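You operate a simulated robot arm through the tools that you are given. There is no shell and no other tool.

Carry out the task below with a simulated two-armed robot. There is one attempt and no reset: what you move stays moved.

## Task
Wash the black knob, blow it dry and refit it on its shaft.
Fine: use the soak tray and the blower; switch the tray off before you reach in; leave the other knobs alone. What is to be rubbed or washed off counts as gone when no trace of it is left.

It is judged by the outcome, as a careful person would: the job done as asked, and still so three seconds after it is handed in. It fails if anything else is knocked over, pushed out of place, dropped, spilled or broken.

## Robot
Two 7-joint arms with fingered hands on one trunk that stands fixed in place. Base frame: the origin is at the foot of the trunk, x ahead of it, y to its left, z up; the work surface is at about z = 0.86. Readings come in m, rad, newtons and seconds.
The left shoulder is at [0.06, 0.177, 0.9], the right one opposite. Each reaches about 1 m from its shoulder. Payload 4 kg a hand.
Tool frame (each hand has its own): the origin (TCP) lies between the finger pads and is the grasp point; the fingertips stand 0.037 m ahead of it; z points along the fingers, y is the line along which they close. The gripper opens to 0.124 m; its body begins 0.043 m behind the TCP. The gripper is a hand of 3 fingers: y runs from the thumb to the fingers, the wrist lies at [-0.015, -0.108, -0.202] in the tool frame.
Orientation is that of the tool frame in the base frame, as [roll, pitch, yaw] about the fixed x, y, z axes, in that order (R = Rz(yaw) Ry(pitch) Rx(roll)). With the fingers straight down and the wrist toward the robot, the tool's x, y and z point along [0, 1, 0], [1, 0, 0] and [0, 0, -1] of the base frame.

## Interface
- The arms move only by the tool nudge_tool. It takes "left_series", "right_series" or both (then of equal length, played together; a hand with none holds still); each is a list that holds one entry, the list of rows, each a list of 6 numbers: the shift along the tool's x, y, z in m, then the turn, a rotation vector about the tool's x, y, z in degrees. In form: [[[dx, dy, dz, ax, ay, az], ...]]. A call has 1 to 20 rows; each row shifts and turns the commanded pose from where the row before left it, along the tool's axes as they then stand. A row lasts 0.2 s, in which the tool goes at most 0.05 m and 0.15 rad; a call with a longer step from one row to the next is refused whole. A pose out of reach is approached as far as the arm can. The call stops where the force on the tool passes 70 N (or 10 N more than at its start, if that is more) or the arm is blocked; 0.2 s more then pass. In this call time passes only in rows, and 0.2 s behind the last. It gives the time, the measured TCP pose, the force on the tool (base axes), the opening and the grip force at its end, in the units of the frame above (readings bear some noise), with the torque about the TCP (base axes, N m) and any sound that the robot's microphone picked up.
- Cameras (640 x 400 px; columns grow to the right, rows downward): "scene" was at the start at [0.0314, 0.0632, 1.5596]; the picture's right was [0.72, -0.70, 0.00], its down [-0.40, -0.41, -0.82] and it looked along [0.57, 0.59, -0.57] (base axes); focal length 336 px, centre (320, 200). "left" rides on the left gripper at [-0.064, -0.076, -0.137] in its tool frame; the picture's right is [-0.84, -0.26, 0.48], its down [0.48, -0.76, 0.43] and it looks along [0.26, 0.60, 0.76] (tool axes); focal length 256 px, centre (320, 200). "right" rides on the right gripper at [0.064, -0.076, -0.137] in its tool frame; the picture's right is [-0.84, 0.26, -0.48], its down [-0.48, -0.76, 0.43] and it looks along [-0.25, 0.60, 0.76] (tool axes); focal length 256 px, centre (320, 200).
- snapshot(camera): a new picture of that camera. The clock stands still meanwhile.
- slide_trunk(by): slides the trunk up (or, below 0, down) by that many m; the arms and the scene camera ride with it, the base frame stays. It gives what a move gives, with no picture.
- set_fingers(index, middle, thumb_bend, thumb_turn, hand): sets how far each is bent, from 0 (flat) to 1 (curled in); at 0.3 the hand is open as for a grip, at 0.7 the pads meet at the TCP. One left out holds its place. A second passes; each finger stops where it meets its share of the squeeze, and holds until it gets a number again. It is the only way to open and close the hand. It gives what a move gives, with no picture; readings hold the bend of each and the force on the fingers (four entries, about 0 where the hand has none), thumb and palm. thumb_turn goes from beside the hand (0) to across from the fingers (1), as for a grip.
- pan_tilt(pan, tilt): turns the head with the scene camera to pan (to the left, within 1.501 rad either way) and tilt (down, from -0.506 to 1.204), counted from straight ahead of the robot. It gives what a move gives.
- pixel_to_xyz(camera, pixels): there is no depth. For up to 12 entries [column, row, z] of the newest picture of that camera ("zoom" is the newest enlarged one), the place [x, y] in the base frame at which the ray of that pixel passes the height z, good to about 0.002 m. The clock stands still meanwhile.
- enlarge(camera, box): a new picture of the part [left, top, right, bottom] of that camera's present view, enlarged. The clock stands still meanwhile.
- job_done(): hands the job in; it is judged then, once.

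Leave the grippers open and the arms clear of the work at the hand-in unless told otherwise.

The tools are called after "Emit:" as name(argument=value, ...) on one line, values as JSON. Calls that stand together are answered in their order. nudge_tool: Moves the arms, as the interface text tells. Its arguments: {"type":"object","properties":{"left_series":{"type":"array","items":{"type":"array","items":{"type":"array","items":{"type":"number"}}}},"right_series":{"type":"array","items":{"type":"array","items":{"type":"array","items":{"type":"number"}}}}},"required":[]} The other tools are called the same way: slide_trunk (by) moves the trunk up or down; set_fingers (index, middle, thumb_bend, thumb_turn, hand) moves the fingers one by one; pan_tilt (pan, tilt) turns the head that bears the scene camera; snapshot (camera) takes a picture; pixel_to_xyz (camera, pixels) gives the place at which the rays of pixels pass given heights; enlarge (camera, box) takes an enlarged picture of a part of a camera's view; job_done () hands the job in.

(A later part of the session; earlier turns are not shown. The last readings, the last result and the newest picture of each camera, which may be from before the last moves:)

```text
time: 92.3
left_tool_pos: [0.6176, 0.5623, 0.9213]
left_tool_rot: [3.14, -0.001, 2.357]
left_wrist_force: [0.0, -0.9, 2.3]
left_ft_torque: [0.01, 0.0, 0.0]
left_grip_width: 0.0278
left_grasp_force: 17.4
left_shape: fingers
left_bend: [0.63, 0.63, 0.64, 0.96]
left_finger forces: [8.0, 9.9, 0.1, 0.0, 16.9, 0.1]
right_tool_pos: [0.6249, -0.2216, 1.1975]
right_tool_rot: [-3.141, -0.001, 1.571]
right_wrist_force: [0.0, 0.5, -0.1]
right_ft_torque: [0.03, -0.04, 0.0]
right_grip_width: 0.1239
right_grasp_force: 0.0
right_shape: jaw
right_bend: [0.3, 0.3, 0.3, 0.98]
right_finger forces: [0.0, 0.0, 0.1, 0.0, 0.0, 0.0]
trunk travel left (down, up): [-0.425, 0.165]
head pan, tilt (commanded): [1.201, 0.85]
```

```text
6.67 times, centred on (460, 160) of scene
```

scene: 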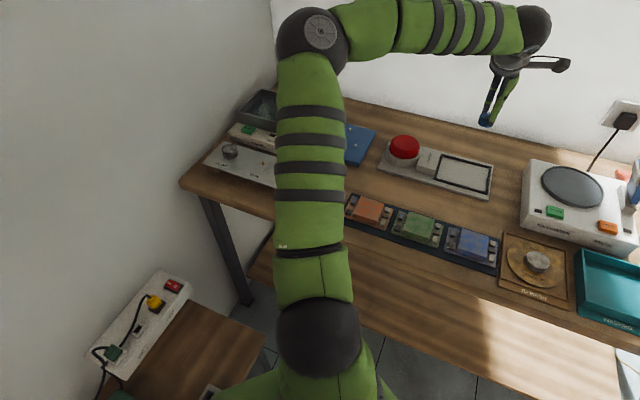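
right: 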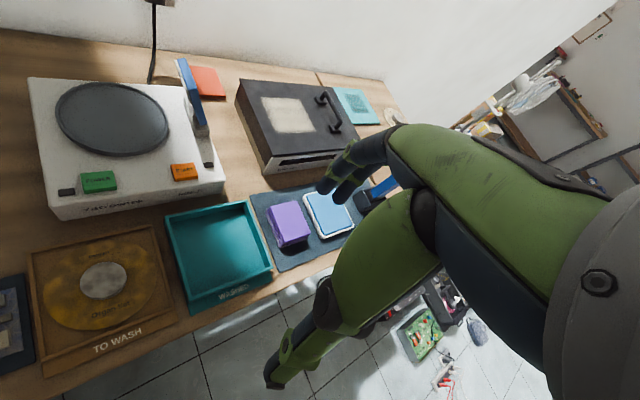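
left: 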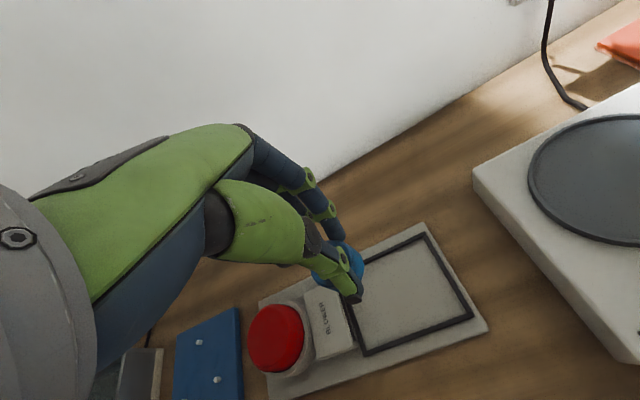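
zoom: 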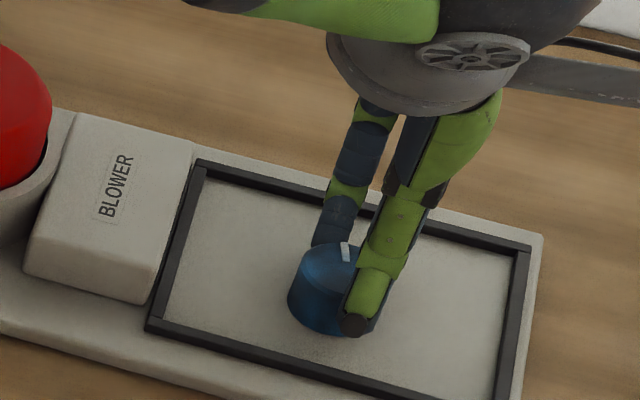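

Contact (2.3 N). I open the fingers to release the knob here.

Emit:
set_fingers(hand="left", index=0.53, middle=0.53, thumb_bend=0.53)

Emit:
nudge_tool(left_series=[[[0, 0, -0.005, 0, 0, 0], [0, 0, -0.01, 0, 0, 0], [0, 0, -0.02, 0, 0, 0], [0, 0, -0.03, 0, 0, 0], [0, 0, -0.03, 0, 0, 0], [0, 0, -0.03, 0, 0, 0]]])

Emit:
snapshot(camera="left")

Emit:
enlarge(camera="scene", box=[420, 130, 500, 190])

```text
time: 93.3
left_tool_pos: [0.617, 0.5618, 0.9205]
left_tool_rot: [-3.14, 0.001, 2.355]
left_wrist_force: [0.3, -0.5, 0.5]
left_ft_torque: [0.02, -0.02, -0.02]
left_grip_width: 0.0527
left_grasp_force: 0.1
left_shape: fingers
left_bend: [0.53, 0.53, 0.53, 0.97]
left_finger forces: [0.0, 0.1, 0.1, 0.0, 0.0, 0.0]
right_tool_pos: [0.6253, -0.2211, 1.1968]
right_tool_rot: [3.14, 0.0, 1.57]
right_wrist_force: [1.0, 0.2, 0.2]
right_ft_torque: [-0.03, -0.01, 0.01]
right_grip_width: 0.1238
right_grasp_force: 0.0
right_shape: jaw
right_bend: [0.3, 0.3, 0.3, 0.98]
right_finger forces: [0.0, 0.0, 0.0, 0.0, 0.1, 0.0]
trunk travel left (down, up): [-0.425, 0.165]
head pan, tilt (commanded): [1.201, 0.85]
```

```text
time: 94.7
left_tool_pos: [0.6177, 0.5619, 1.0461]
left_tool_rot: [3.141, 0.0, 2.358]
left_wrist_force: [0.5, 0.4, 0.2]
left_ft_torque: [-0.01, 0.0, 0.01]
left_grip_width: 0.0526
left_grasp_force: 0.0
left_shape: fingers
left_bend: [0.53, 0.53, 0.53, 0.97]
left_finger forces: [0.0, 0.0, 0.1, 0.0, 0.0, 0.1]
right_tool_pos: [0.625, -0.2217, 1.1966]
right_tool_rot: [-3.141, -0.001, 1.573]
right_wrist_force: [-0.1, 0.8, 0.2]
right_ft_torque: [-0.02, 0.02, 0.01]
right_grip_width: 0.1234
right_grasp_force: 0.1
right_shape: jaw
right_bend: [0.3, 0.3, 0.3, 0.98]
right_finger forces: [0.0, 0.1, 0.0, 0.1, 0.1, 0.0]
trunk travel left (down, up): [-0.425, 0.165]
head pan, tilt (commanded): [1.201, 0.85]
```

```text
taken
```

left: 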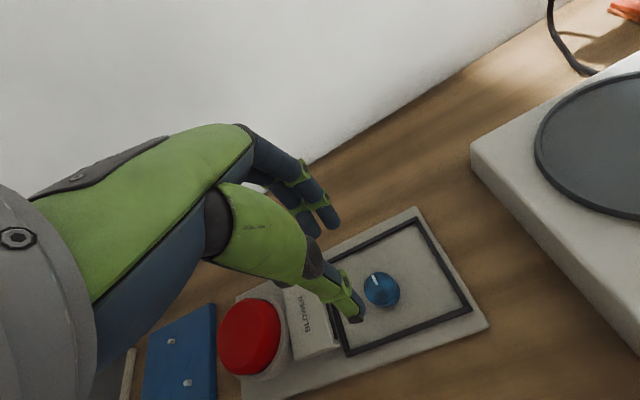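

```text
6.67 times, centred on (460, 160) of scene
```

zoom: 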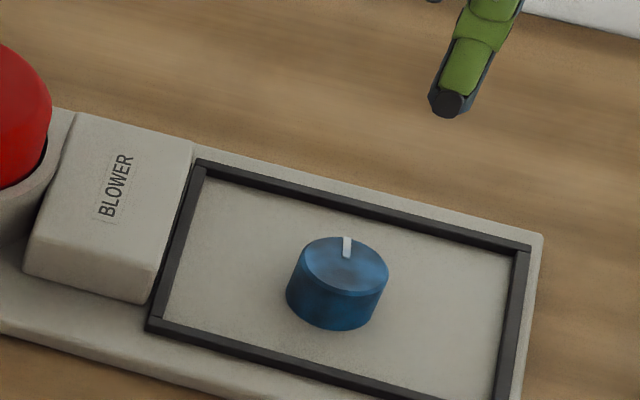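

The knob stands in the frame; still shiny blue (wet). Now the red dome: I triangulate its top with the left picture (249,335) and a fresh scene picture.

Emit:
snapshot(camera="scene")

Emit:
enlarge(camera="scene", box=[370, 110, 450, 180])

Emit:
enlarge(camera="left", box=[200, 260, 360, 400])

```text
taken
```

scene: 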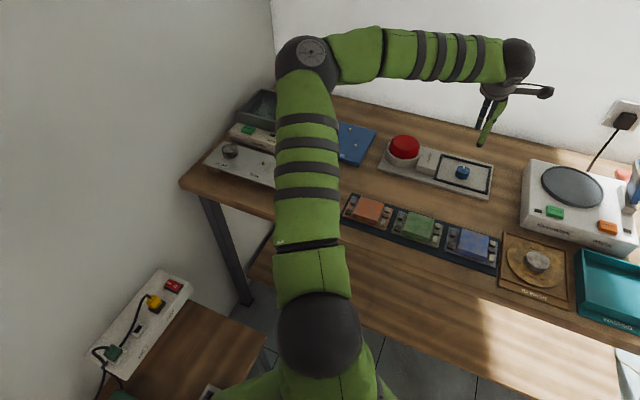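

```text
5.71 times, centred on (410, 145) of scene
```

zoom: 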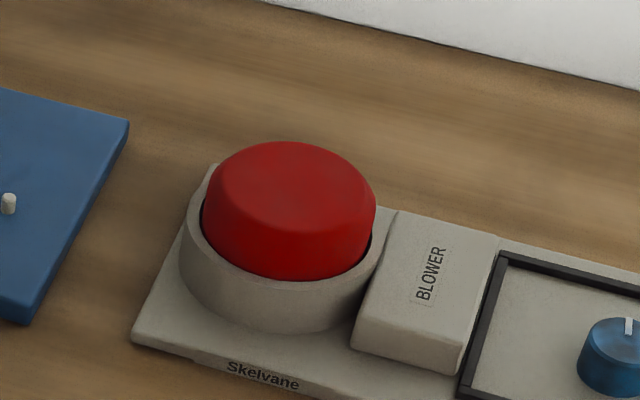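

```text
2.86 times, centred on (280, 330) of left
```

zoom: 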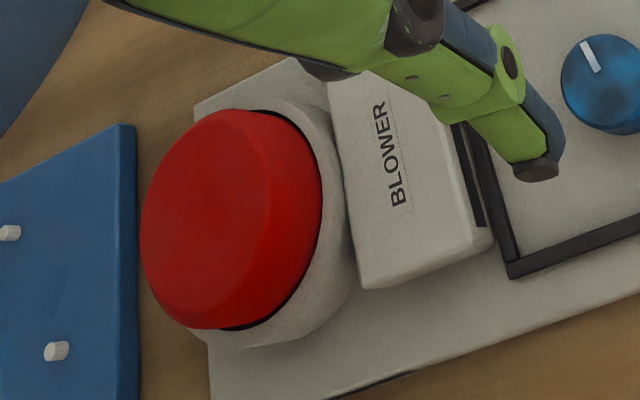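

Emit:
pixel_to_xyz(camera="left", pixels=[[243.3, 337, 0.91], [243.3, 337, 0.92], [243.3, 337, 0.93], [243.3, 337, 0.94], [382, 288, 0.89]])

Emit:
enlarge(camera="scene", box=[370, 110, 450, 180])

Emit:
pixel_to_xyz(camera="zoom", pixels=[[292, 188, 0.91], [292, 188, 0.92], [292, 188, 0.93], [292, 188, 0.94]])

```text
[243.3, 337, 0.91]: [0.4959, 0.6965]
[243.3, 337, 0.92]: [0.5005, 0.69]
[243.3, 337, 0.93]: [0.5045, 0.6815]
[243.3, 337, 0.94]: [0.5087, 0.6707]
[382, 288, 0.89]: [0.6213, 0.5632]
```

```text
5.71 times, centred on (410, 145) of scene
```

zoom: 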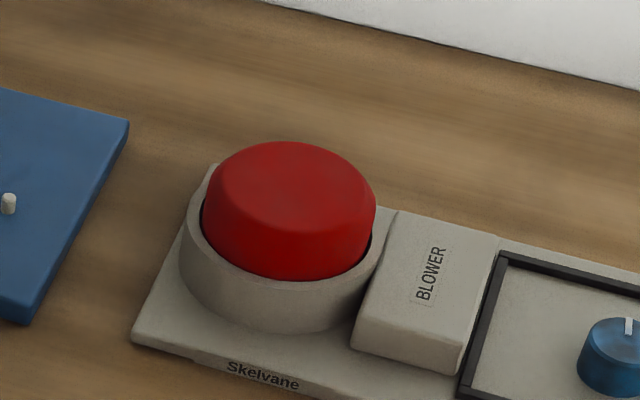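

```text
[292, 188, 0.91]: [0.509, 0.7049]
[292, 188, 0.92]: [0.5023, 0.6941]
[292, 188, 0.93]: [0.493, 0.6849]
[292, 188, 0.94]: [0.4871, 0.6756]
```

Dome top is at about (0.501, 0.691, 0.921). I close the fingers into the press shape and move above it at z≈1.046.

Emit:
set_fingers(hand="left", index=0.7, middle=0.7, thumb_bend=0.7)

Emit:
nudge_tool(left_series=[[[0.0434, 0.0022, 0, 0, 0, 0], [0.0434, 0.0022, 0, 0, 0, 0], [0.0434, 0.0022, 0, 0, 0, 0], [0.0434, 0.0022, 0, 0, 0, 0]]])

Emit:
snapshot(camera="left")

Emit:
enlarge(camera="scene", box=[370, 90, 500, 200])

```text
time: 95.7
left_tool_pos: [0.6188, 0.5622, 1.0469]
left_tool_rot: [-3.141, 0.001, 2.355]
left_wrist_force: [1.0, 0.5, -1.0]
left_ft_torque: [-0.05, 0.02, 0.01]
left_grip_width: 0.0012
left_grasp_force: 0.0
left_shape: fingers
left_bend: [0.7, 0.7, 0.7, 0.97]
left_finger forces: [0.0, 0.1, 0.0, 0.0, 0.0, 0.0]
right_tool_pos: [0.6252, -0.2222, 1.198]
right_tool_rot: [3.141, 0.001, 1.572]
right_wrist_force: [-0.1, 0.1, 0.1]
right_ft_torque: [-0.01, 0.04, 0.0]
right_grip_width: 0.1234
right_grasp_force: 0.1
right_shape: jaw
right_bend: [0.3, 0.3, 0.3, 0.98]
right_finger forces: [0.0, 0.0, 0.0, 0.1, 0.1, 0.1]
trunk travel left (down, up): [-0.425, 0.165]
head pan, tilt (commanded): [1.201, 0.85]
```

```text
time: 96.7
left_tool_pos: [0.5003, 0.6894, 1.0462]
left_tool_rot: [3.141, 0.001, 2.355]
left_wrist_force: [-0.5, -0.2, 0.2]
left_ft_torque: [0.02, -0.01, 0.0]
left_grip_width: 0.0012
left_grasp_force: 0.1
left_shape: fingers
left_bend: [0.7, 0.7, 0.7, 0.98]
left_finger forces: [0.1, 0.1, 0.0, 0.0, 0.0, 0.1]
right_tool_pos: [0.6247, -0.2214, 1.1971]
right_tool_rot: [3.141, 0.001, 1.57]
right_wrist_force: [-0.2, 0.8, 0.3]
right_ft_torque: [-0.03, 0.0, -0.03]
right_grip_width: 0.1236
right_grasp_force: 0.1
right_shape: jaw
right_bend: [0.3, 0.3, 0.3, 0.98]
right_finger forces: [0.0, 0.0, 0.0, 0.0, 0.0, 0.1]
trunk travel left (down, up): [-0.425, 0.165]
head pan, tilt (commanded): [1.201, 0.85]
```

```text
taken
```

left: 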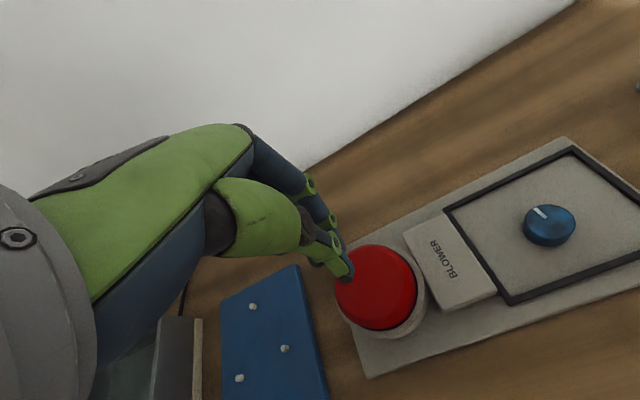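

```text
3.64 times, centred on (435, 145) of scene
```

zoom: 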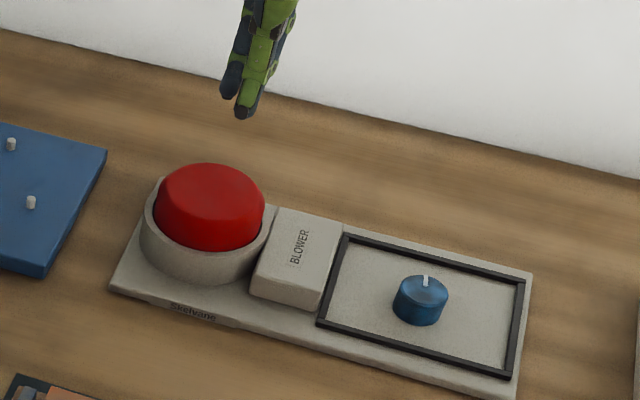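

Aligned over the dome (centre at (376,286), predicted (371,284)). I lower to z≈0.976, then in small steps.

Emit:
nudge_tool(left_series=[[[0, 0, 0.03, 0, 0, 0], [0, 0, 0.025, 0, 0, 0], [0, 0, 0.013, 0, 0, 0]]])

Emit:
nudge_tool(left_series=[[[0, 0, 0.003, 0, 0, 0], [0, 0, 0.003, 0, 0, 0]]])

Emit:
nudge_tool(left_series=[[[0, 0, 0.003, 0, 0, 0]]])

Emit:
enlarge(camera="scene", box=[370, 90, 500, 200])

```text
time: 97.5
left_tool_pos: [0.5001, 0.6902, 0.9771]
left_tool_rot: [3.141, -0.001, 2.356]
left_wrist_force: [-0.5, -0.6, -0.2]
left_ft_torque: [0.02, 0.01, -0.02]
left_grip_width: 0.0016
left_grasp_force: 0.0
left_shape: fingers
left_bend: [0.7, 0.7, 0.7, 0.98]
left_finger forces: [0.0, 0.0, 0.0, 0.1, 0.1, 0.0]
right_tool_pos: [0.6252, -0.2221, 1.1967]
right_tool_rot: [3.141, -0.002, 1.571]
right_wrist_force: [0.5, -0.4, 0.0]
right_ft_torque: [-0.01, 0.0, 0.0]
right_grip_width: 0.1238
right_grasp_force: 0.1
right_shape: jaw
right_bend: [0.3, 0.3, 0.3, 0.98]
right_finger forces: [0.0, 0.0, 0.1, 0.0, 0.0, 0.0]
trunk travel left (down, up): [-0.425, 0.165]
head pan, tilt (commanded): [1.201, 0.85]
```

```text
time: 98.1
left_tool_pos: [0.5008, 0.6918, 0.9714]
left_tool_rot: [-3.141, 0.0, 2.357]
left_wrist_force: [0.6, 0.1, 0.3]
left_ft_torque: [-0.02, 0.0, -0.02]
left_grip_width: 0.0013
left_grasp_force: 0.0
left_shape: fingers
left_bend: [0.7, 0.7, 0.7, 0.98]
left_finger forces: [0.0, 0.1, 0.0, 0.0, 0.1, 0.1]
right_tool_pos: [0.6259, -0.2209, 1.1967]
right_tool_rot: [-3.141, -0.001, 1.571]
right_wrist_force: [-0.3, 0.5, 0.8]
right_ft_torque: [-0.02, 0.02, -0.04]
right_grip_width: 0.1238
right_grasp_force: 0.1
right_shape: jaw
right_bend: [0.3, 0.3, 0.3, 0.98]
right_finger forces: [0.1, 0.1, 0.0, 0.0, 0.0, 0.0]
trunk travel left (down, up): [-0.425, 0.165]
head pan, tilt (commanded): [1.201, 0.85]
```

```text
time: 98.5
left_tool_pos: [0.5009, 0.6908, 0.9687]
left_tool_rot: [3.141, 0.0, 2.357]
left_wrist_force: [-0.3, 0.3, 0.3]
left_ft_torque: [0.02, 0.0, -0.01]
left_grip_width: 0.0013
left_grasp_force: 0.0
left_shape: fingers
left_bend: [0.7, 0.7, 0.7, 0.98]
left_finger forces: [0.0, 0.0, 0.0, 0.1, 0.0, 0.1]
right_tool_pos: [0.6263, -0.2208, 1.1966]
right_tool_rot: [-3.141, 0.0, 1.57]
right_wrist_force: [-0.3, 0.3, 0.4]
right_ft_torque: [-0.01, 0.0, 0.01]
right_grip_width: 0.1236
right_grasp_force: 0.0
right_shape: jaw
right_bend: [0.3, 0.3, 0.3, 0.98]
right_finger forces: [0.1, 0.1, 0.1, 0.0, 0.0, 0.0]
trunk travel left (down, up): [-0.425, 0.165]
head pan, tilt (commanded): [1.201, 0.85]
```

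```text
3.64 times, centred on (435, 145) of scene
```

zoom: 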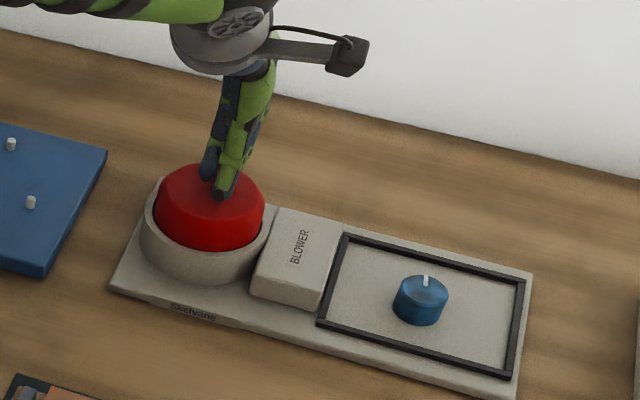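

Just above the dome. I press on downward 3 mm at a time.

Emit:
nudge_tool(left_series=[[[0, 0, 0.003, 0, 0, 0], [0, 0, 0.003, 0, 0, 0]]])

Emit:
nudge_tool(left_series=[[[0, 0, 0.003, 0, 0, 0], [0, 0, 0.003, 0, 0, 0]]])

Emit:
enlarge(camera="scene", box=[370, 90, 500, 200])

```text
time: 99.1
left_tool_pos: [0.5014, 0.6896, 0.9634]
left_tool_rot: [-3.141, 0.0, 2.357]
left_wrist_force: [-0.2, -0.2, 0.3]
left_ft_torque: [-0.02, -0.01, -0.01]
left_grip_width: 0.0014
left_grasp_force: 0.5
left_shape: fingers
left_bend: [0.7, 0.7, 0.7, 0.98]
left_finger forces: [0.0, 0.0, 0.0, 0.0, 0.6, 0.0]
right_tool_pos: [0.625, -0.2213, 1.1951]
right_tool_rot: [-3.141, 0.001, 1.571]
right_wrist_force: [0.7, 1.0, 0.4]
right_ft_torque: [0.04, -0.03, 0.0]
right_grip_width: 0.1237
right_grasp_force: 0.1
right_shape: jaw
right_bend: [0.3, 0.3, 0.3, 0.98]
right_finger forces: [0.0, 0.1, 0.0, 0.1, 0.1, 0.0]
trunk travel left (down, up): [-0.425, 0.165]
head pan, tilt (commanded): [1.201, 0.85]
```

```text
time: 99.7
left_tool_pos: [0.5013, 0.6902, 0.9569]
left_tool_rot: [3.142, 0.0, 2.357]
left_wrist_force: [0.1, -0.9, 2.3]
left_ft_torque: [0.0, -0.01, 0.02]
left_grip_width: 0.0014
left_grasp_force: 0.8
left_shape: fingers
left_bend: [0.7, 0.7, 0.7, 0.98]
left_finger forces: [0.0, 0.1, 0.0, 0.0, 2.0, 0.0]
right_tool_pos: [0.6252, -0.2227, 1.1985]
right_tool_rot: [-3.141, 0.0, 1.571]
right_wrist_force: [-0.5, 0.3, -1.3]
right_ft_torque: [0.04, 0.0, -0.03]
right_grip_width: 0.1239
right_grasp_force: 0.1
right_shape: jaw
right_bend: [0.3, 0.3, 0.3, 0.98]
right_finger forces: [0.0, 0.1, 0.0, 0.1, 0.2, 0.0]
trunk travel left (down, up): [-0.425, 0.165]
head pan, tilt (commanded): [1.201, 0.85]
```

```text
3.64 times, centred on (435, 145) of scene
```

zoom: 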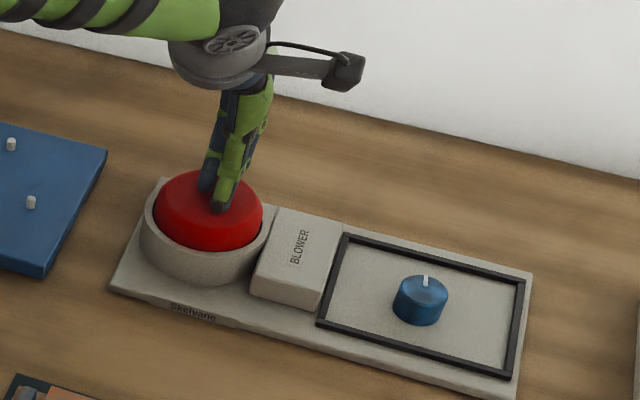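

The dome sinks under light force (2.3 N). I press further.

Emit:
nudge_tool(left_series=[[[0, 0, 0.003, 0, 0, 0], [0, 0, 0.003, 0, 0, 0]]])

Emit:
nudge_tool(left_series=[[[0, 0, 0.003, 0, 0, 0], [0, 0, 0.003, 0, 0, 0]]])

Emit:
enlarge(camera="scene", box=[370, 90, 500, 200])

```text
time: 100.3
left_tool_pos: [0.501, 0.6906, 0.9535]
left_tool_rot: [3.14, -0.002, 2.357]
left_wrist_force: [0.6, -0.9, 3.2]
left_ft_torque: [-0.03, -0.03, 0.03]
left_grip_width: 0.0016
left_grasp_force: 1.3
left_shape: fingers
left_bend: [0.7, 0.7, 0.7, 0.97]
left_finger forces: [0.1, 0.0, 0.0, 0.1, 3.3, 0.0]
right_tool_pos: [0.6257, -0.2218, 1.1971]
right_tool_rot: [3.141, 0.001, 1.571]
right_wrist_force: [0.2, -0.4, -0.8]
right_ft_torque: [0.01, 0.01, -0.04]
right_grip_width: 0.1236
right_grasp_force: 0.0
right_shape: jaw
right_bend: [0.3, 0.3, 0.3, 0.98]
right_finger forces: [0.0, 0.1, 0.1, 0.0, 0.0, 0.0]
trunk travel left (down, up): [-0.425, 0.165]
head pan, tilt (commanded): [1.201, 0.85]
heard: click
```

```text
time: 100.9
left_tool_pos: [0.5011, 0.6911, 0.9475]
left_tool_rot: [3.136, 0.0, 2.355]
left_wrist_force: [0.2, 2.2, 20.8]
left_ft_torque: [-0.04, -0.06, 0.03]
left_grip_width: 0.0009
left_grasp_force: 10.4
left_shape: fingers
left_bend: [0.7, 0.7, 0.7, 0.98]
left_finger forces: [8.5, 0.4, 0.0, 0.1, 12.2, 0.1]
right_tool_pos: [0.6238, -0.2224, 1.1987]
right_tool_rot: [-3.141, -0.001, 1.572]
right_wrist_force: [0.0, -0.4, 0.0]
right_ft_torque: [0.0, -0.03, 0.0]
right_grip_width: 0.1236
right_grasp_force: 0.1
right_shape: jaw
right_bend: [0.3, 0.3, 0.3, 0.98]
right_finger forces: [0.1, 0.0, 0.1, 0.1, 0.0, 0.0]
trunk travel left (down, up): [-0.425, 0.165]
head pan, tilt (commanded): [1.201, 0.85]
```

```text
3.64 times, centred on (435, 145) of scene
```

zoom: 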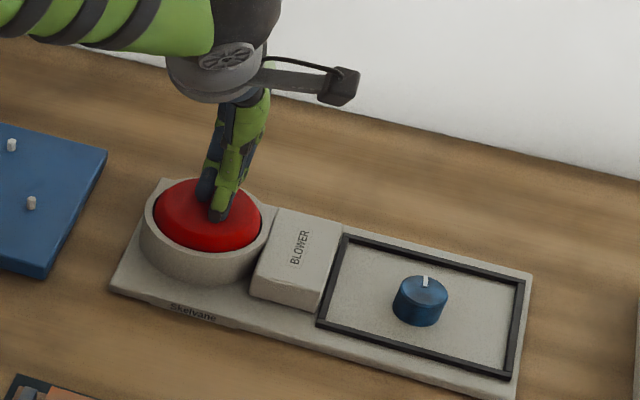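

Click heard, and the dome is bottomed (21 N). I ease 4 mm back so it stays pressed lightly, hold for 2 s and watch the knob.

Emit:
nudge_tool(left_series=[[[0, 0, -0.004, 0, 0, 0], [0, 0, 0, 0, 0, 0], [0, 0, 0, 0, 0, 0], [0, 0, 0, 0, 0, 0], [0, 0, 0, 0, 0, 0], [0, 0, 0, 0, 0, 0], [0, 0, 0, 0, 0, 0], [0, 0, 0, 0, 0, 0], [0, 0, 0, 0, 0, 0], [0, 0, 0, 0, 0, 0]]])

Emit:
enlarge(camera="scene", box=[370, 90, 500, 200])

Emit:
snapshot(camera="left")

```text
time: 103.1
left_tool_pos: [0.5005, 0.6901, 0.9495]
left_tool_rot: [-3.141, -0.001, 2.356]
left_wrist_force: [0.9, -1.1, 6.7]
left_ft_torque: [-0.04, -0.08, -0.01]
left_grip_width: 0.001
left_grasp_force: 4.1
left_shape: fingers
left_bend: [0.7, 0.7, 0.7, 0.97]
left_finger forces: [2.4, 0.0, 0.0, 0.0, 4.5, 0.1]
right_tool_pos: [0.6263, -0.2218, 1.198]
right_tool_rot: [3.142, 0.0, 1.571]
right_wrist_force: [-0.1, 0.4, 0.1]
right_ft_torque: [0.02, -0.02, 0.02]
right_grip_width: 0.1235
right_grasp_force: 0.0
right_shape: jaw
right_bend: [0.3, 0.3, 0.3, 0.98]
right_finger forces: [0.0, 0.0, 0.1, 0.1, 0.0, 0.0]
trunk travel left (down, up): [-0.425, 0.165]
head pan, tilt (commanded): [1.201, 0.85]
```

```text
3.64 times, centred on (435, 145) of scene
```

zoom: 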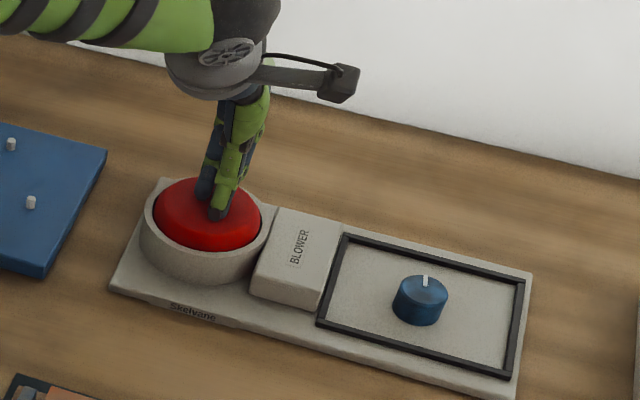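

```text
taken
```

left: 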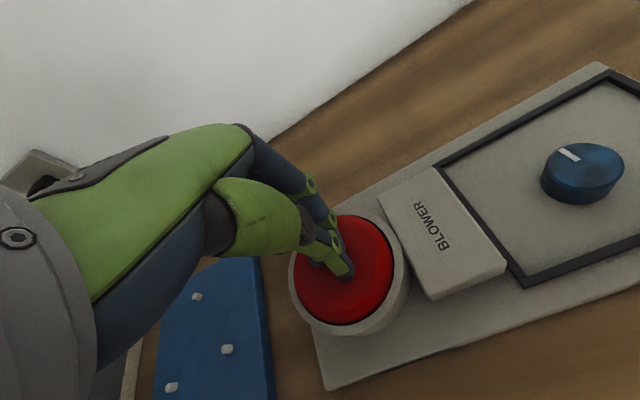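

The knob's blue tint looks duller, so drying seems under way. I keep holding and take close-ups.

Emit:
enlarge(camera="scene", box=[450, 160, 480, 184])

Emit:
nudge_tool(left_series=[[[0, 0, 0, 0, 0, 0], [0, 0, 0, 0, 0, 0], [0, 0, 0, 0, 0, 0], [0, 0, 0, 0, 0, 0], [0, 0, 0, 0, 0, 0], [0, 0, 0, 0, 0, 0], [0, 0, 0, 0, 0, 0], [0, 0, 0, 0, 0, 0], [0, 0, 0, 0, 0, 0], [0, 0, 0, 0, 0, 0], [0, 0, 0, 0, 0, 0], [0, 0, 0, 0, 0, 0], [0, 0, 0, 0, 0, 0], [0, 0, 0, 0, 0, 0], [0, 0, 0, 0, 0, 0]]])

Emit:
enlarge(camera="scene", box=[450, 160, 480, 184])

```text
16.00 times, centred on (465, 172) of scene
```

zoom: 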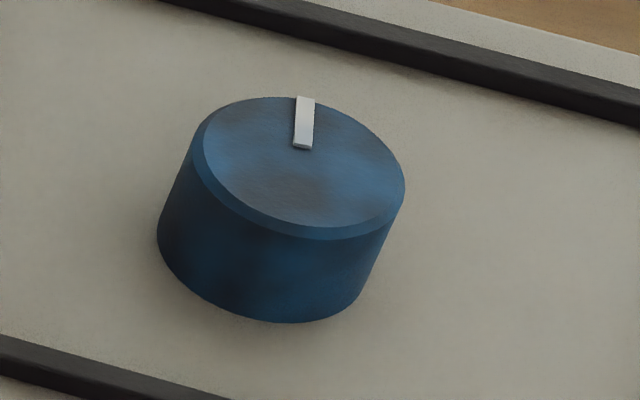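

```text
time: 106.3
left_tool_pos: [0.5008, 0.6912, 0.9503]
left_tool_rot: [3.14, 0.0, 2.358]
left_wrist_force: [0.8, -1.0, 7.3]
left_ft_torque: [-0.06, -0.03, -0.01]
left_grip_width: 0.0009
left_grasp_force: 2.9
left_shape: fingers
left_bend: [0.7, 0.7, 0.7, 0.97]
left_finger forces: [2.1, 0.0, 0.0, 0.0, 4.6, 0.0]
right_tool_pos: [0.6239, -0.2212, 1.1982]
right_tool_rot: [-3.14, 0.0, 1.571]
right_wrist_force: [-0.8, 0.2, 0.0]
right_ft_torque: [-0.02, 0.0, -0.01]
right_grip_width: 0.1238
right_grasp_force: 0.0
right_shape: jaw
right_bend: [0.3, 0.3, 0.3, 0.98]
right_finger forces: [0.0, 0.0, 0.0, 0.0, 0.0, 0.0]
trunk travel left (down, up): [-0.425, 0.165]
head pan, tilt (commanded): [1.201, 0.85]
```

```text
16.00 times, centred on (465, 172) of scene
```

zoom: 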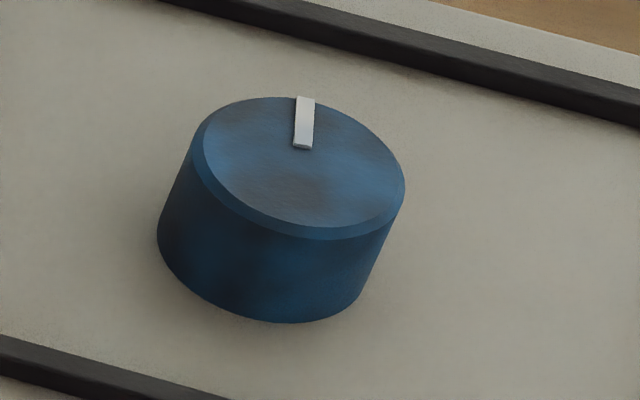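

No further change while holding, so it probably acts as a pump: each push gives a puff. I release fully and push again, then compare.

Emit:
nudge_tool(left_series=[[[0, 0, -0.01, 0, 0, 0], [0, 0, -0.012, 0, 0, 0], [0, 0, 0, 0, 0, 0], [0, 0, 0.012, 0, 0, 0], [0, 0, 0.01, 0, 0, 0]]])

Emit:
enlarge(camera="scene", box=[450, 160, 480, 184])

```text
time: 107.5
left_tool_pos: [0.5002, 0.6906, 0.9497]
left_tool_rot: [3.14, 0.0, 2.357]
left_wrist_force: [0.2, -0.5, 4.4]
left_ft_torque: [-0.07, 0.0, -0.02]
left_grip_width: 0.001
left_grasp_force: 2.4
left_shape: fingers
left_bend: [0.7, 0.7, 0.7, 0.98]
left_finger forces: [0.0, 0.0, 0.0, 0.0, 4.4, 0.1]
right_tool_pos: [0.625, -0.2218, 1.1981]
right_tool_rot: [3.141, -0.001, 1.572]
right_wrist_force: [-0.9, -0.7, 0.2]
right_ft_torque: [0.03, -0.02, 0.01]
right_grip_width: 0.1236
right_grasp_force: 0.1
right_shape: jaw
right_bend: [0.3, 0.3, 0.3, 0.98]
right_finger forces: [0.1, 0.0, 0.0, 0.1, 0.0, 0.0]
trunk travel left (down, up): [-0.425, 0.165]
head pan, tilt (commanded): [1.201, 0.85]
heard: click
```

```text
16.00 times, centred on (465, 172) of scene
```

zoom: 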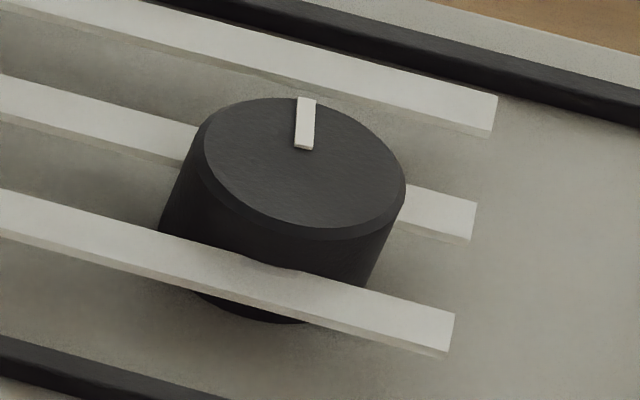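

Air streams now show across the frame and the knob has turned clean matte black. I hold a moment longer and look again.

Emit:
nudge_tool(left_series=[[[0, 0, 0, 0, 0, 0], [0, 0, 0, 0, 0, 0], [0, 0, 0, 0, 0, 0]]])

Emit:
enlarge(camera="scene", box=[450, 160, 480, 184])

Emit:
enlarge(camera="scene", box=[370, 90, 500, 200])

```text
time: 108.3
left_tool_pos: [0.4999, 0.6912, 0.9505]
left_tool_rot: [3.141, 0.001, 2.357]
left_wrist_force: [-0.3, -0.4, 5.8]
left_ft_torque: [-0.04, -0.03, 0.03]
left_grip_width: 0.0015
left_grasp_force: 2.9
left_shape: fingers
left_bend: [0.7, 0.7, 0.7, 0.98]
left_finger forces: [1.0, 0.0, 0.0, 0.0, 4.9, 0.0]
right_tool_pos: [0.6252, -0.2221, 1.1977]
right_tool_rot: [3.141, -0.001, 1.572]
right_wrist_force: [-0.3, -0.4, 0.3]
right_ft_torque: [0.0, 0.02, 0.01]
right_grip_width: 0.1237
right_grasp_force: 0.0
right_shape: jaw
right_bend: [0.3, 0.3, 0.3, 0.98]
right_finger forces: [0.0, 0.1, 0.1, 0.1, 0.1, 0.0]
trunk travel left (down, up): [-0.425, 0.165]
head pan, tilt (commanded): [1.201, 0.85]
```

```text
16.00 times, centred on (465, 172) of scene
```

zoom: 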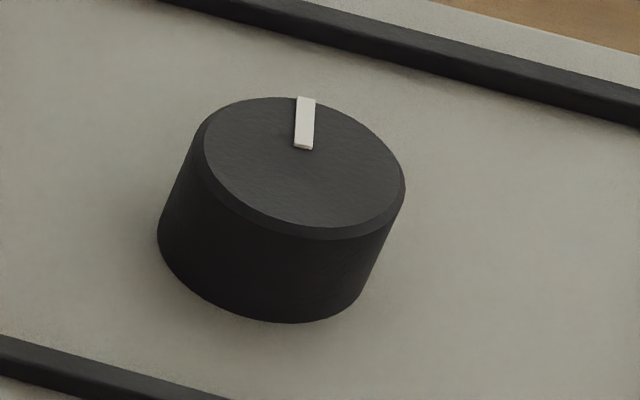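

```text
3.64 times, centred on (435, 145) of scene
```

zoom: 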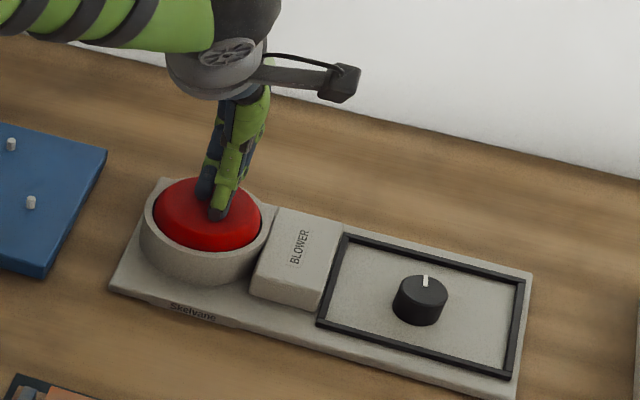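

The knob is uniformly matte black, no brown or blue left. One more puff for certainty, then I lift off the dome.

Emit:
nudge_tool(left_series=[[[0, 0, -0.01, 0, 0, 0], [0, 0, -0.012, 0, 0, 0], [0, 0, 0, 0, 0, 0], [0, 0, 0.012, 0, 0, 0], [0, 0, 0.01, 0, 0, 0], [0, 0, 0, 0, 0, 0], [0, 0, 0, 0, 0, 0]]])

Emit:
nudge_tool(left_series=[[[0, 0, -0.01, 0, 0, 0], [0, 0, -0.02, 0, 0, 0], [0, 0, -0.03, 0, 0, 0], [0, 0, -0.036, 0, 0, 0]]])

Emit:
enlarge(camera="scene", box=[450, 160, 480, 184])

Emit:
enlarge(camera="scene", box=[370, 90, 500, 200])

```text
time: 109.9
left_tool_pos: [0.501, 0.69, 0.9507]
left_tool_rot: [-3.141, -0.001, 2.355]
left_wrist_force: [-0.2, 0.5, 3.8]
left_ft_torque: [-0.05, 0.0, -0.01]
left_grip_width: 0.0014
left_grasp_force: 1.7
left_shape: fingers
left_bend: [0.7, 0.7, 0.7, 0.98]
left_finger forces: [0.0, 0.0, 0.0, 0.1, 3.9, 0.0]
right_tool_pos: [0.6251, -0.2213, 1.1963]
right_tool_rot: [3.141, 0.001, 1.57]
right_wrist_force: [0.6, 0.3, -0.2]
right_ft_torque: [0.03, -0.03, 0.0]
right_grip_width: 0.1237
right_grasp_force: 0.1
right_shape: jaw
right_bend: [0.3, 0.3, 0.3, 0.98]
right_finger forces: [0.0, 0.1, 0.1, 0.1, 0.1, 0.0]
trunk travel left (down, up): [-0.425, 0.165]
head pan, tilt (commanded): [1.201, 0.85]
heard: click
```

```text
time: 110.9
left_tool_pos: [0.5008, 0.6891, 1.0451]
left_tool_rot: [3.14, -0.001, 2.356]
left_wrist_force: [-0.6, -0.2, -0.6]
left_ft_torque: [-0.01, 0.02, 0.0]
left_grip_width: 0.0011
left_grasp_force: 0.2
left_shape: fingers
left_bend: [0.7, 0.7, 0.7, 0.98]
left_finger forces: [0.0, 0.0, 0.1, 0.0, 0.0, 0.0]
right_tool_pos: [0.6275, -0.222, 1.1964]
right_tool_rot: [3.141, -0.001, 1.57]
right_wrist_force: [0.0, -0.8, 0.4]
right_ft_torque: [0.0, 0.02, 0.01]
right_grip_width: 0.1237
right_grasp_force: 0.1
right_shape: jaw
right_bend: [0.3, 0.3, 0.3, 0.98]
right_finger forces: [0.1, 0.0, 0.0, 0.1, 0.0, 0.1]
trunk travel left (down, up): [-0.425, 0.165]
head pan, tilt (commanded): [1.201, 0.85]
```

```text
16.00 times, centred on (465, 172) of scene
```

zoom: 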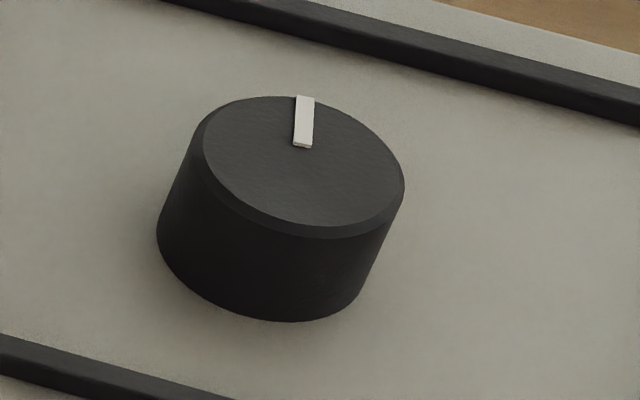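

```text
3.64 times, centred on (435, 145) of scene
```

zoom: 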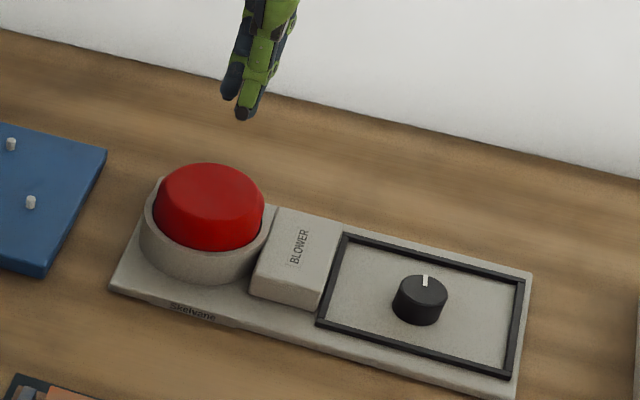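

Clean, dry and upright with its pointer unchanged. I go back above the knob and open the fingers.

Emit:
nudge_tool(left_series=[[[-0.0432, -0.0018, 0, 0, 0, 0], [-0.0432, -0.0018, 0, 0, 0, 0], [-0.0432, -0.0018, 0, 0, 0, 0], [-0.0432, -0.0018, 0, 0, 0, 0]]])

Emit:
set_fingers(hand="left", index=0.53, middle=0.53, thumb_bend=0.53)

Emit:
snapshot(camera="left")

Emit:
enlarge(camera="left", box=[320, 230, 440, 350])

```text
time: 111.9
left_tool_pos: [0.6169, 0.5619, 1.0447]
left_tool_rot: [3.142, 0.001, 2.359]
left_wrist_force: [-0.4, 0.2, -0.3]
left_ft_torque: [0.01, -0.01, -0.01]
left_grip_width: 0.0012
left_grasp_force: 0.1
left_shape: fingers
left_bend: [0.7, 0.7, 0.7, 0.98]
left_finger forces: [0.0, 0.1, 0.1, 0.0, 0.0, 0.0]
right_tool_pos: [0.6264, -0.2213, 1.1979]
right_tool_rot: [3.141, -0.001, 1.573]
right_wrist_force: [-0.2, 0.8, -0.1]
right_ft_torque: [0.0, -0.01, 0.02]
right_grip_width: 0.1237
right_grasp_force: 0.0
right_shape: jaw
right_bend: [0.3, 0.3, 0.3, 0.98]
right_finger forces: [0.0, 0.0, 0.0, 0.0, 0.1, 0.1]
trunk travel left (down, up): [-0.425, 0.165]
head pan, tilt (commanded): [1.201, 0.85]
```

```text
time: 112.9
left_tool_pos: [0.6168, 0.5628, 1.046]
left_tool_rot: [3.14, 0.001, 2.355]
left_wrist_force: [0.2, 0.0, -0.2]
left_ft_torque: [0.0, 0.0, 0.02]
left_grip_width: 0.0525
left_grasp_force: 0.2
left_shape: fingers
left_bend: [0.53, 0.53, 0.53, 0.98]
left_finger forces: [0.0, 0.1, 0.0, 0.0, 0.0, 0.0]
right_tool_pos: [0.6254, -0.2219, 1.1974]
right_tool_rot: [3.141, -0.001, 1.572]
right_wrist_force: [0.1, 0.5, 0.7]
right_ft_torque: [0.01, 0.05, 0.02]
right_grip_width: 0.1232
right_grasp_force: 0.0
right_shape: jaw
right_bend: [0.3, 0.3, 0.3, 0.98]
right_finger forces: [0.0, 0.0, 0.0, 0.1, 0.1, 0.0]
trunk travel left (down, up): [-0.425, 0.165]
head pan, tilt (commanded): [1.201, 0.85]
```

```text
taken
```

left: 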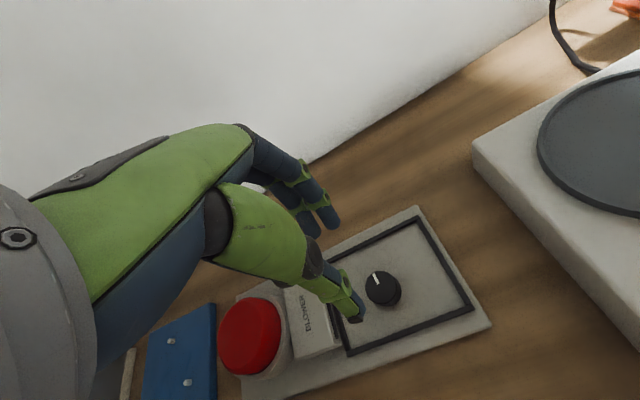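

```text
3.33 times, centred on (380, 290) of left
```

zoom: 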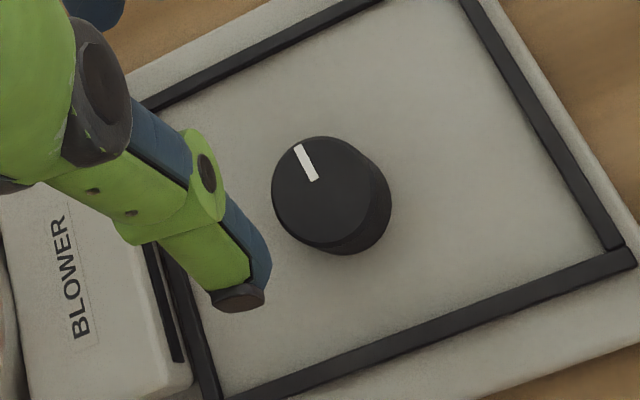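

Centred (knob at (380.6,287), predicted (380,289)). I descend to TCP z≈0.9225.

Emit:
nudge_tool(left_series=[[[0, 0, 0.03, 0, 0, 0], [0, 0, 0.03, 0, 0, 0], [0, 0, 0.03, 0, 0, 0], [0, 0, 0.02, 0, 0, 0], [0, 0, 0.01, 0, 0, 0], [0, 0, 0.0035, 0, 0, 0]]])

Emit:
enlarge(camera="scene", box=[430, 140, 500, 195])

Emit:
enlarge(camera="left", box=[260, 180, 420, 340])

```text
time: 114.3
left_tool_pos: [0.6185, 0.5636, 0.9229]
left_tool_rot: [3.14, 0.001, 2.356]
left_wrist_force: [-0.2, 0.1, -0.2]
left_ft_torque: [0.01, 0.01, 0.02]
left_grip_width: 0.0526
left_grasp_force: 0.0
left_shape: fingers
left_bend: [0.53, 0.53, 0.53, 0.98]
left_finger forces: [0.1, 0.0, 0.1, 0.1, 0.0, 0.0]
right_tool_pos: [0.6253, -0.2214, 1.1986]
right_tool_rot: [3.141, 0.001, 1.571]
right_wrist_force: [-0.2, 0.2, -0.4]
right_ft_torque: [0.02, 0.0, -0.02]
right_grip_width: 0.1235
right_grasp_force: 0.0
right_shape: jaw
right_bend: [0.3, 0.3, 0.3, 0.98]
right_finger forces: [0.1, 0.1, 0.0, 0.0, 0.0, 0.0]
trunk travel left (down, up): [-0.425, 0.165]
head pan, tilt (commanded): [1.201, 0.85]
```

```text
7.27 times, centred on (465, 168) of scene
```

zoom: 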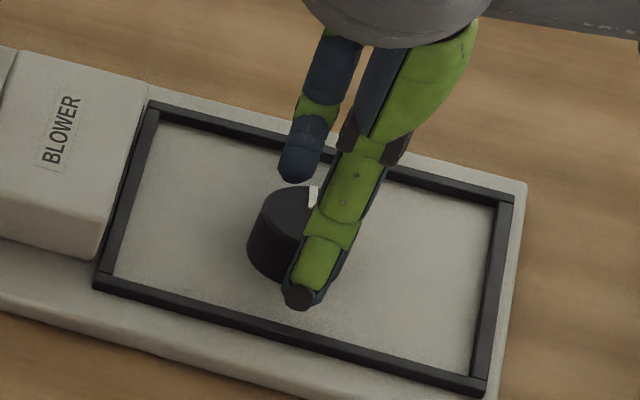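

```text
2.50 times, centred on (340, 260) of left
```

zoom: 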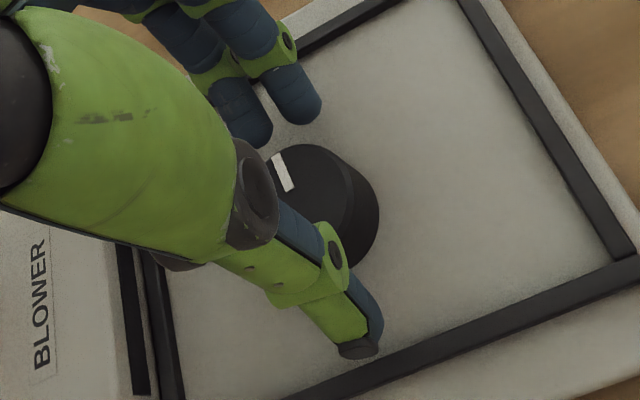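

Fingers straddle the knob within the frame. I close.

Emit:
set_fingers(hand="left", index=0.7, middle=0.7, thumb_bend=0.7)

Emit:
nudge_tool(left_series=[[[0, 0, -0.005, 0, 0, 0], [0, 0, -0.01, 0, 0, 0], [0, 0, -0.02, 0, 0, 0], [0, 0, -0.03, 0, 0, 0], [0, 0, -0.03, 0, 0, 0], [0, 0, -0.03, 0, 0, 0], [0, 0, -0.03, 0, 0, 0], [0, 0, -0.022, 0, 0, 0]]])

Emit:
snapshot(camera="scene")

Emit:
enlarge(camera="left", box=[260, 180, 420, 340])

```text
time: 115.3
left_tool_pos: [0.6181, 0.5646, 0.9221]
left_tool_rot: [3.142, 0.0, 2.357]
left_wrist_force: [1.3, -0.3, 2.7]
left_ft_torque: [0.08, -0.04, -0.01]
left_grip_width: 0.0284
left_grasp_force: 16.8
left_shape: fingers
left_bend: [0.63, 0.64, 0.63, 0.96]
left_finger forces: [8.3, 9.5, 0.0, 0.0, 16.7, 0.0]
right_tool_pos: [0.6259, -0.2208, 1.1964]
right_tool_rot: [-3.141, 0.0, 1.57]
right_wrist_force: [-0.6, -0.4, -0.3]
right_ft_torque: [-0.03, 0.02, 0.03]
right_grip_width: 0.1235
right_grasp_force: 0.0
right_shape: jaw
right_bend: [0.3, 0.3, 0.3, 0.98]
right_finger forces: [0.1, 0.1, 0.0, 0.0, 0.0, 0.1]
trunk travel left (down, up): [-0.425, 0.165]
head pan, tilt (commanded): [1.201, 0.85]
```

```text
time: 117.1
left_tool_pos: [0.6184, 0.5628, 1.0999]
left_tool_rot: [3.141, 0.0, 2.357]
left_wrist_force: [0.3, 0.0, -0.4]
left_ft_torque: [0.01, 0.03, -0.02]
left_grip_width: 0.0284
left_grasp_force: 16.8
left_shape: fingers
left_bend: [0.63, 0.64, 0.64, 0.96]
left_finger forces: [8.2, 9.1, 0.1, 0.0, 16.3, 0.0]
right_tool_pos: [0.6252, -0.2218, 1.1969]
right_tool_rot: [3.141, -0.002, 1.571]
right_wrist_force: [-0.6, -0.1, -0.1]
right_ft_torque: [-0.02, 0.01, -0.01]
right_grip_width: 0.1235
right_grasp_force: 0.0
right_shape: jaw
right_bend: [0.3, 0.3, 0.3, 0.98]
right_finger forces: [0.1, 0.0, 0.1, 0.0, 0.1, 0.1]
trunk travel left (down, up): [-0.425, 0.165]
head pan, tilt (commanded): [1.201, 0.85]
```

```text
taken
```

scene: 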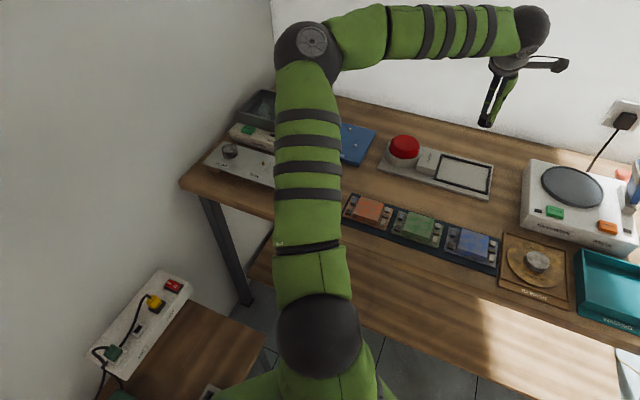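

```text
2.50 times, centred on (340, 260) of left
```

zoom: 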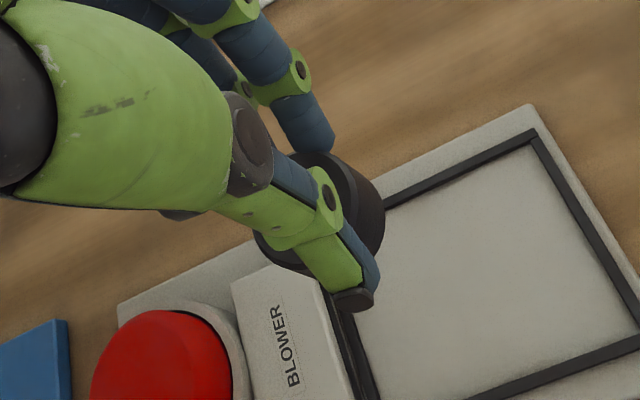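

Held securely. I carry it back at z≈1.10 toward the panel, to above the shaft (hand target (0.1053, 0.7916), the same pose as when I took it off).

Emit:
nudge_tool(left_series=[[[0.0404, -0.01546, 0, 0, 0, 0], [0.0404, -0.01546, 0, 0, 0, 0], [0.0404, -0.01546, 0, 0, 0, 0], [0.0404, -0.01546, 0, 0, 0, 0], [0.0404, -0.01546, 0, 0, 0, 0], [0.0404, -0.01546, 0, 0, 0, 0], [0.0404, -0.01546, 0, 0, 0, 0], [0.0404, -0.01546, 0, 0, 0, 0], [0.0404, -0.01546, 0, 0, 0, 0], [0.0404, -0.01546, 0, 0, 0, 0], [0.0404, -0.01546, 0, 0, 0, 0], [0.0404, -0.01546, 0, 0, 0, 0], [0.0398, -0.01546, 0, 0, 0, 0]]])

Emit:
nudge_tool(left_series=[[[0, 0, 0, 0, 0, 0]]])

Emit:
nudge_tool(left_series=[[[0, 0, 0, 0, 0, 0]]])

Emit:
snapshot(camera="left")

Emit:
snapshot(camera="scene")

```text
time: 119.9
left_tool_pos: [0.1053, 0.7912, 1.1002]
left_tool_rot: [-3.14, 0.0, 2.356]
left_wrist_force: [-0.3, 0.2, -0.8]
left_ft_torque: [-0.01, 0.01, -0.01]
left_grip_width: 0.0282
left_grasp_force: 16.7
left_shape: fingers
left_bend: [0.63, 0.64, 0.64, 0.96]
left_finger forces: [8.2, 9.1, 0.0, 0.0, 16.1, 0.0]
right_tool_pos: [0.6243, -0.2209, 1.1975]
right_tool_rot: [-3.141, 0.0, 1.572]
right_wrist_force: [-0.4, 0.6, 0.0]
right_ft_torque: [0.04, -0.01, 0.01]
right_grip_width: 0.1235
right_grasp_force: 0.1
right_shape: jaw
right_bend: [0.3, 0.3, 0.3, 0.98]
right_finger forces: [0.1, 0.0, 0.1, 0.0, 0.0, 0.0]
trunk travel left (down, up): [-0.425, 0.165]
head pan, tilt (commanded): [1.201, 0.85]
```

```text
time: 120.3
left_tool_pos: [0.1057, 0.792, 1.0992]
left_tool_rot: [-3.141, 0.001, 2.355]
left_wrist_force: [0.0, 0.2, 0.4]
left_ft_torque: [-0.02, 0.02, 0.01]
left_grip_width: 0.0282
left_grasp_force: 16.7
left_shape: fingers
left_bend: [0.63, 0.64, 0.64, 0.96]
left_finger forces: [8.0, 9.1, 0.1, 0.0, 16.0, 0.1]
right_tool_pos: [0.626, -0.2217, 1.1969]
right_tool_rot: [3.141, 0.0, 1.572]
right_wrist_force: [0.4, 0.5, 0.4]
right_ft_torque: [-0.01, 0.01, -0.02]
right_grip_width: 0.1238
right_grasp_force: 0.0
right_shape: jaw
right_bend: [0.3, 0.3, 0.3, 0.98]
right_finger forces: [0.1, 0.0, 0.1, 0.0, 0.1, 0.0]
trunk travel left (down, up): [-0.425, 0.165]
head pan, tilt (commanded): [1.201, 0.85]
```

```text
time: 120.7
left_tool_pos: [0.1057, 0.7915, 1.0996]
left_tool_rot: [-3.141, 0.001, 2.357]
left_wrist_force: [-1.1, 0.5, -0.2]
left_ft_torque: [-0.01, -0.02, -0.03]
left_grip_width: 0.0282
left_grasp_force: 17.1
left_shape: fingers
left_bend: [0.63, 0.64, 0.64, 0.96]
left_finger forces: [8.1, 9.1, 0.0, 0.0, 16.1, 0.1]
right_tool_pos: [0.6258, -0.222, 1.1969]
right_tool_rot: [-3.141, 0.001, 1.57]
right_wrist_force: [0.1, 0.3, 0.2]
right_ft_torque: [-0.03, -0.03, 0.02]
right_grip_width: 0.1235
right_grasp_force: 0.0
right_shape: jaw
right_bend: [0.3, 0.3, 0.3, 0.98]
right_finger forces: [0.0, 0.1, 0.0, 0.1, 0.0, 0.0]
trunk travel left (down, up): [-0.425, 0.165]
head pan, tilt (commanded): [1.201, 0.85]
```

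```text
taken
```

left: 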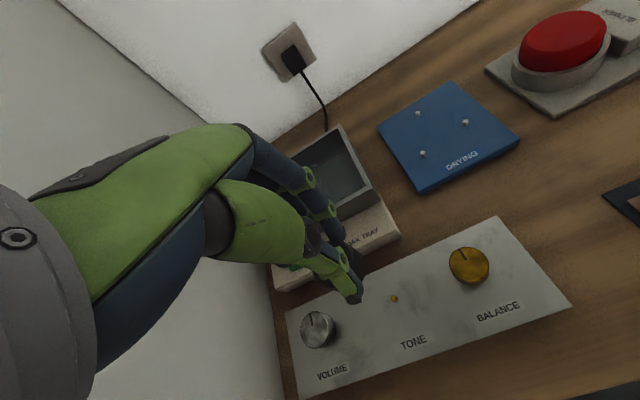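

```text
taken
```

scene: 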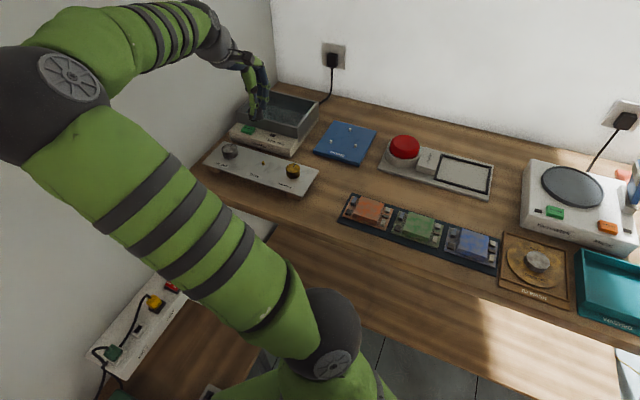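

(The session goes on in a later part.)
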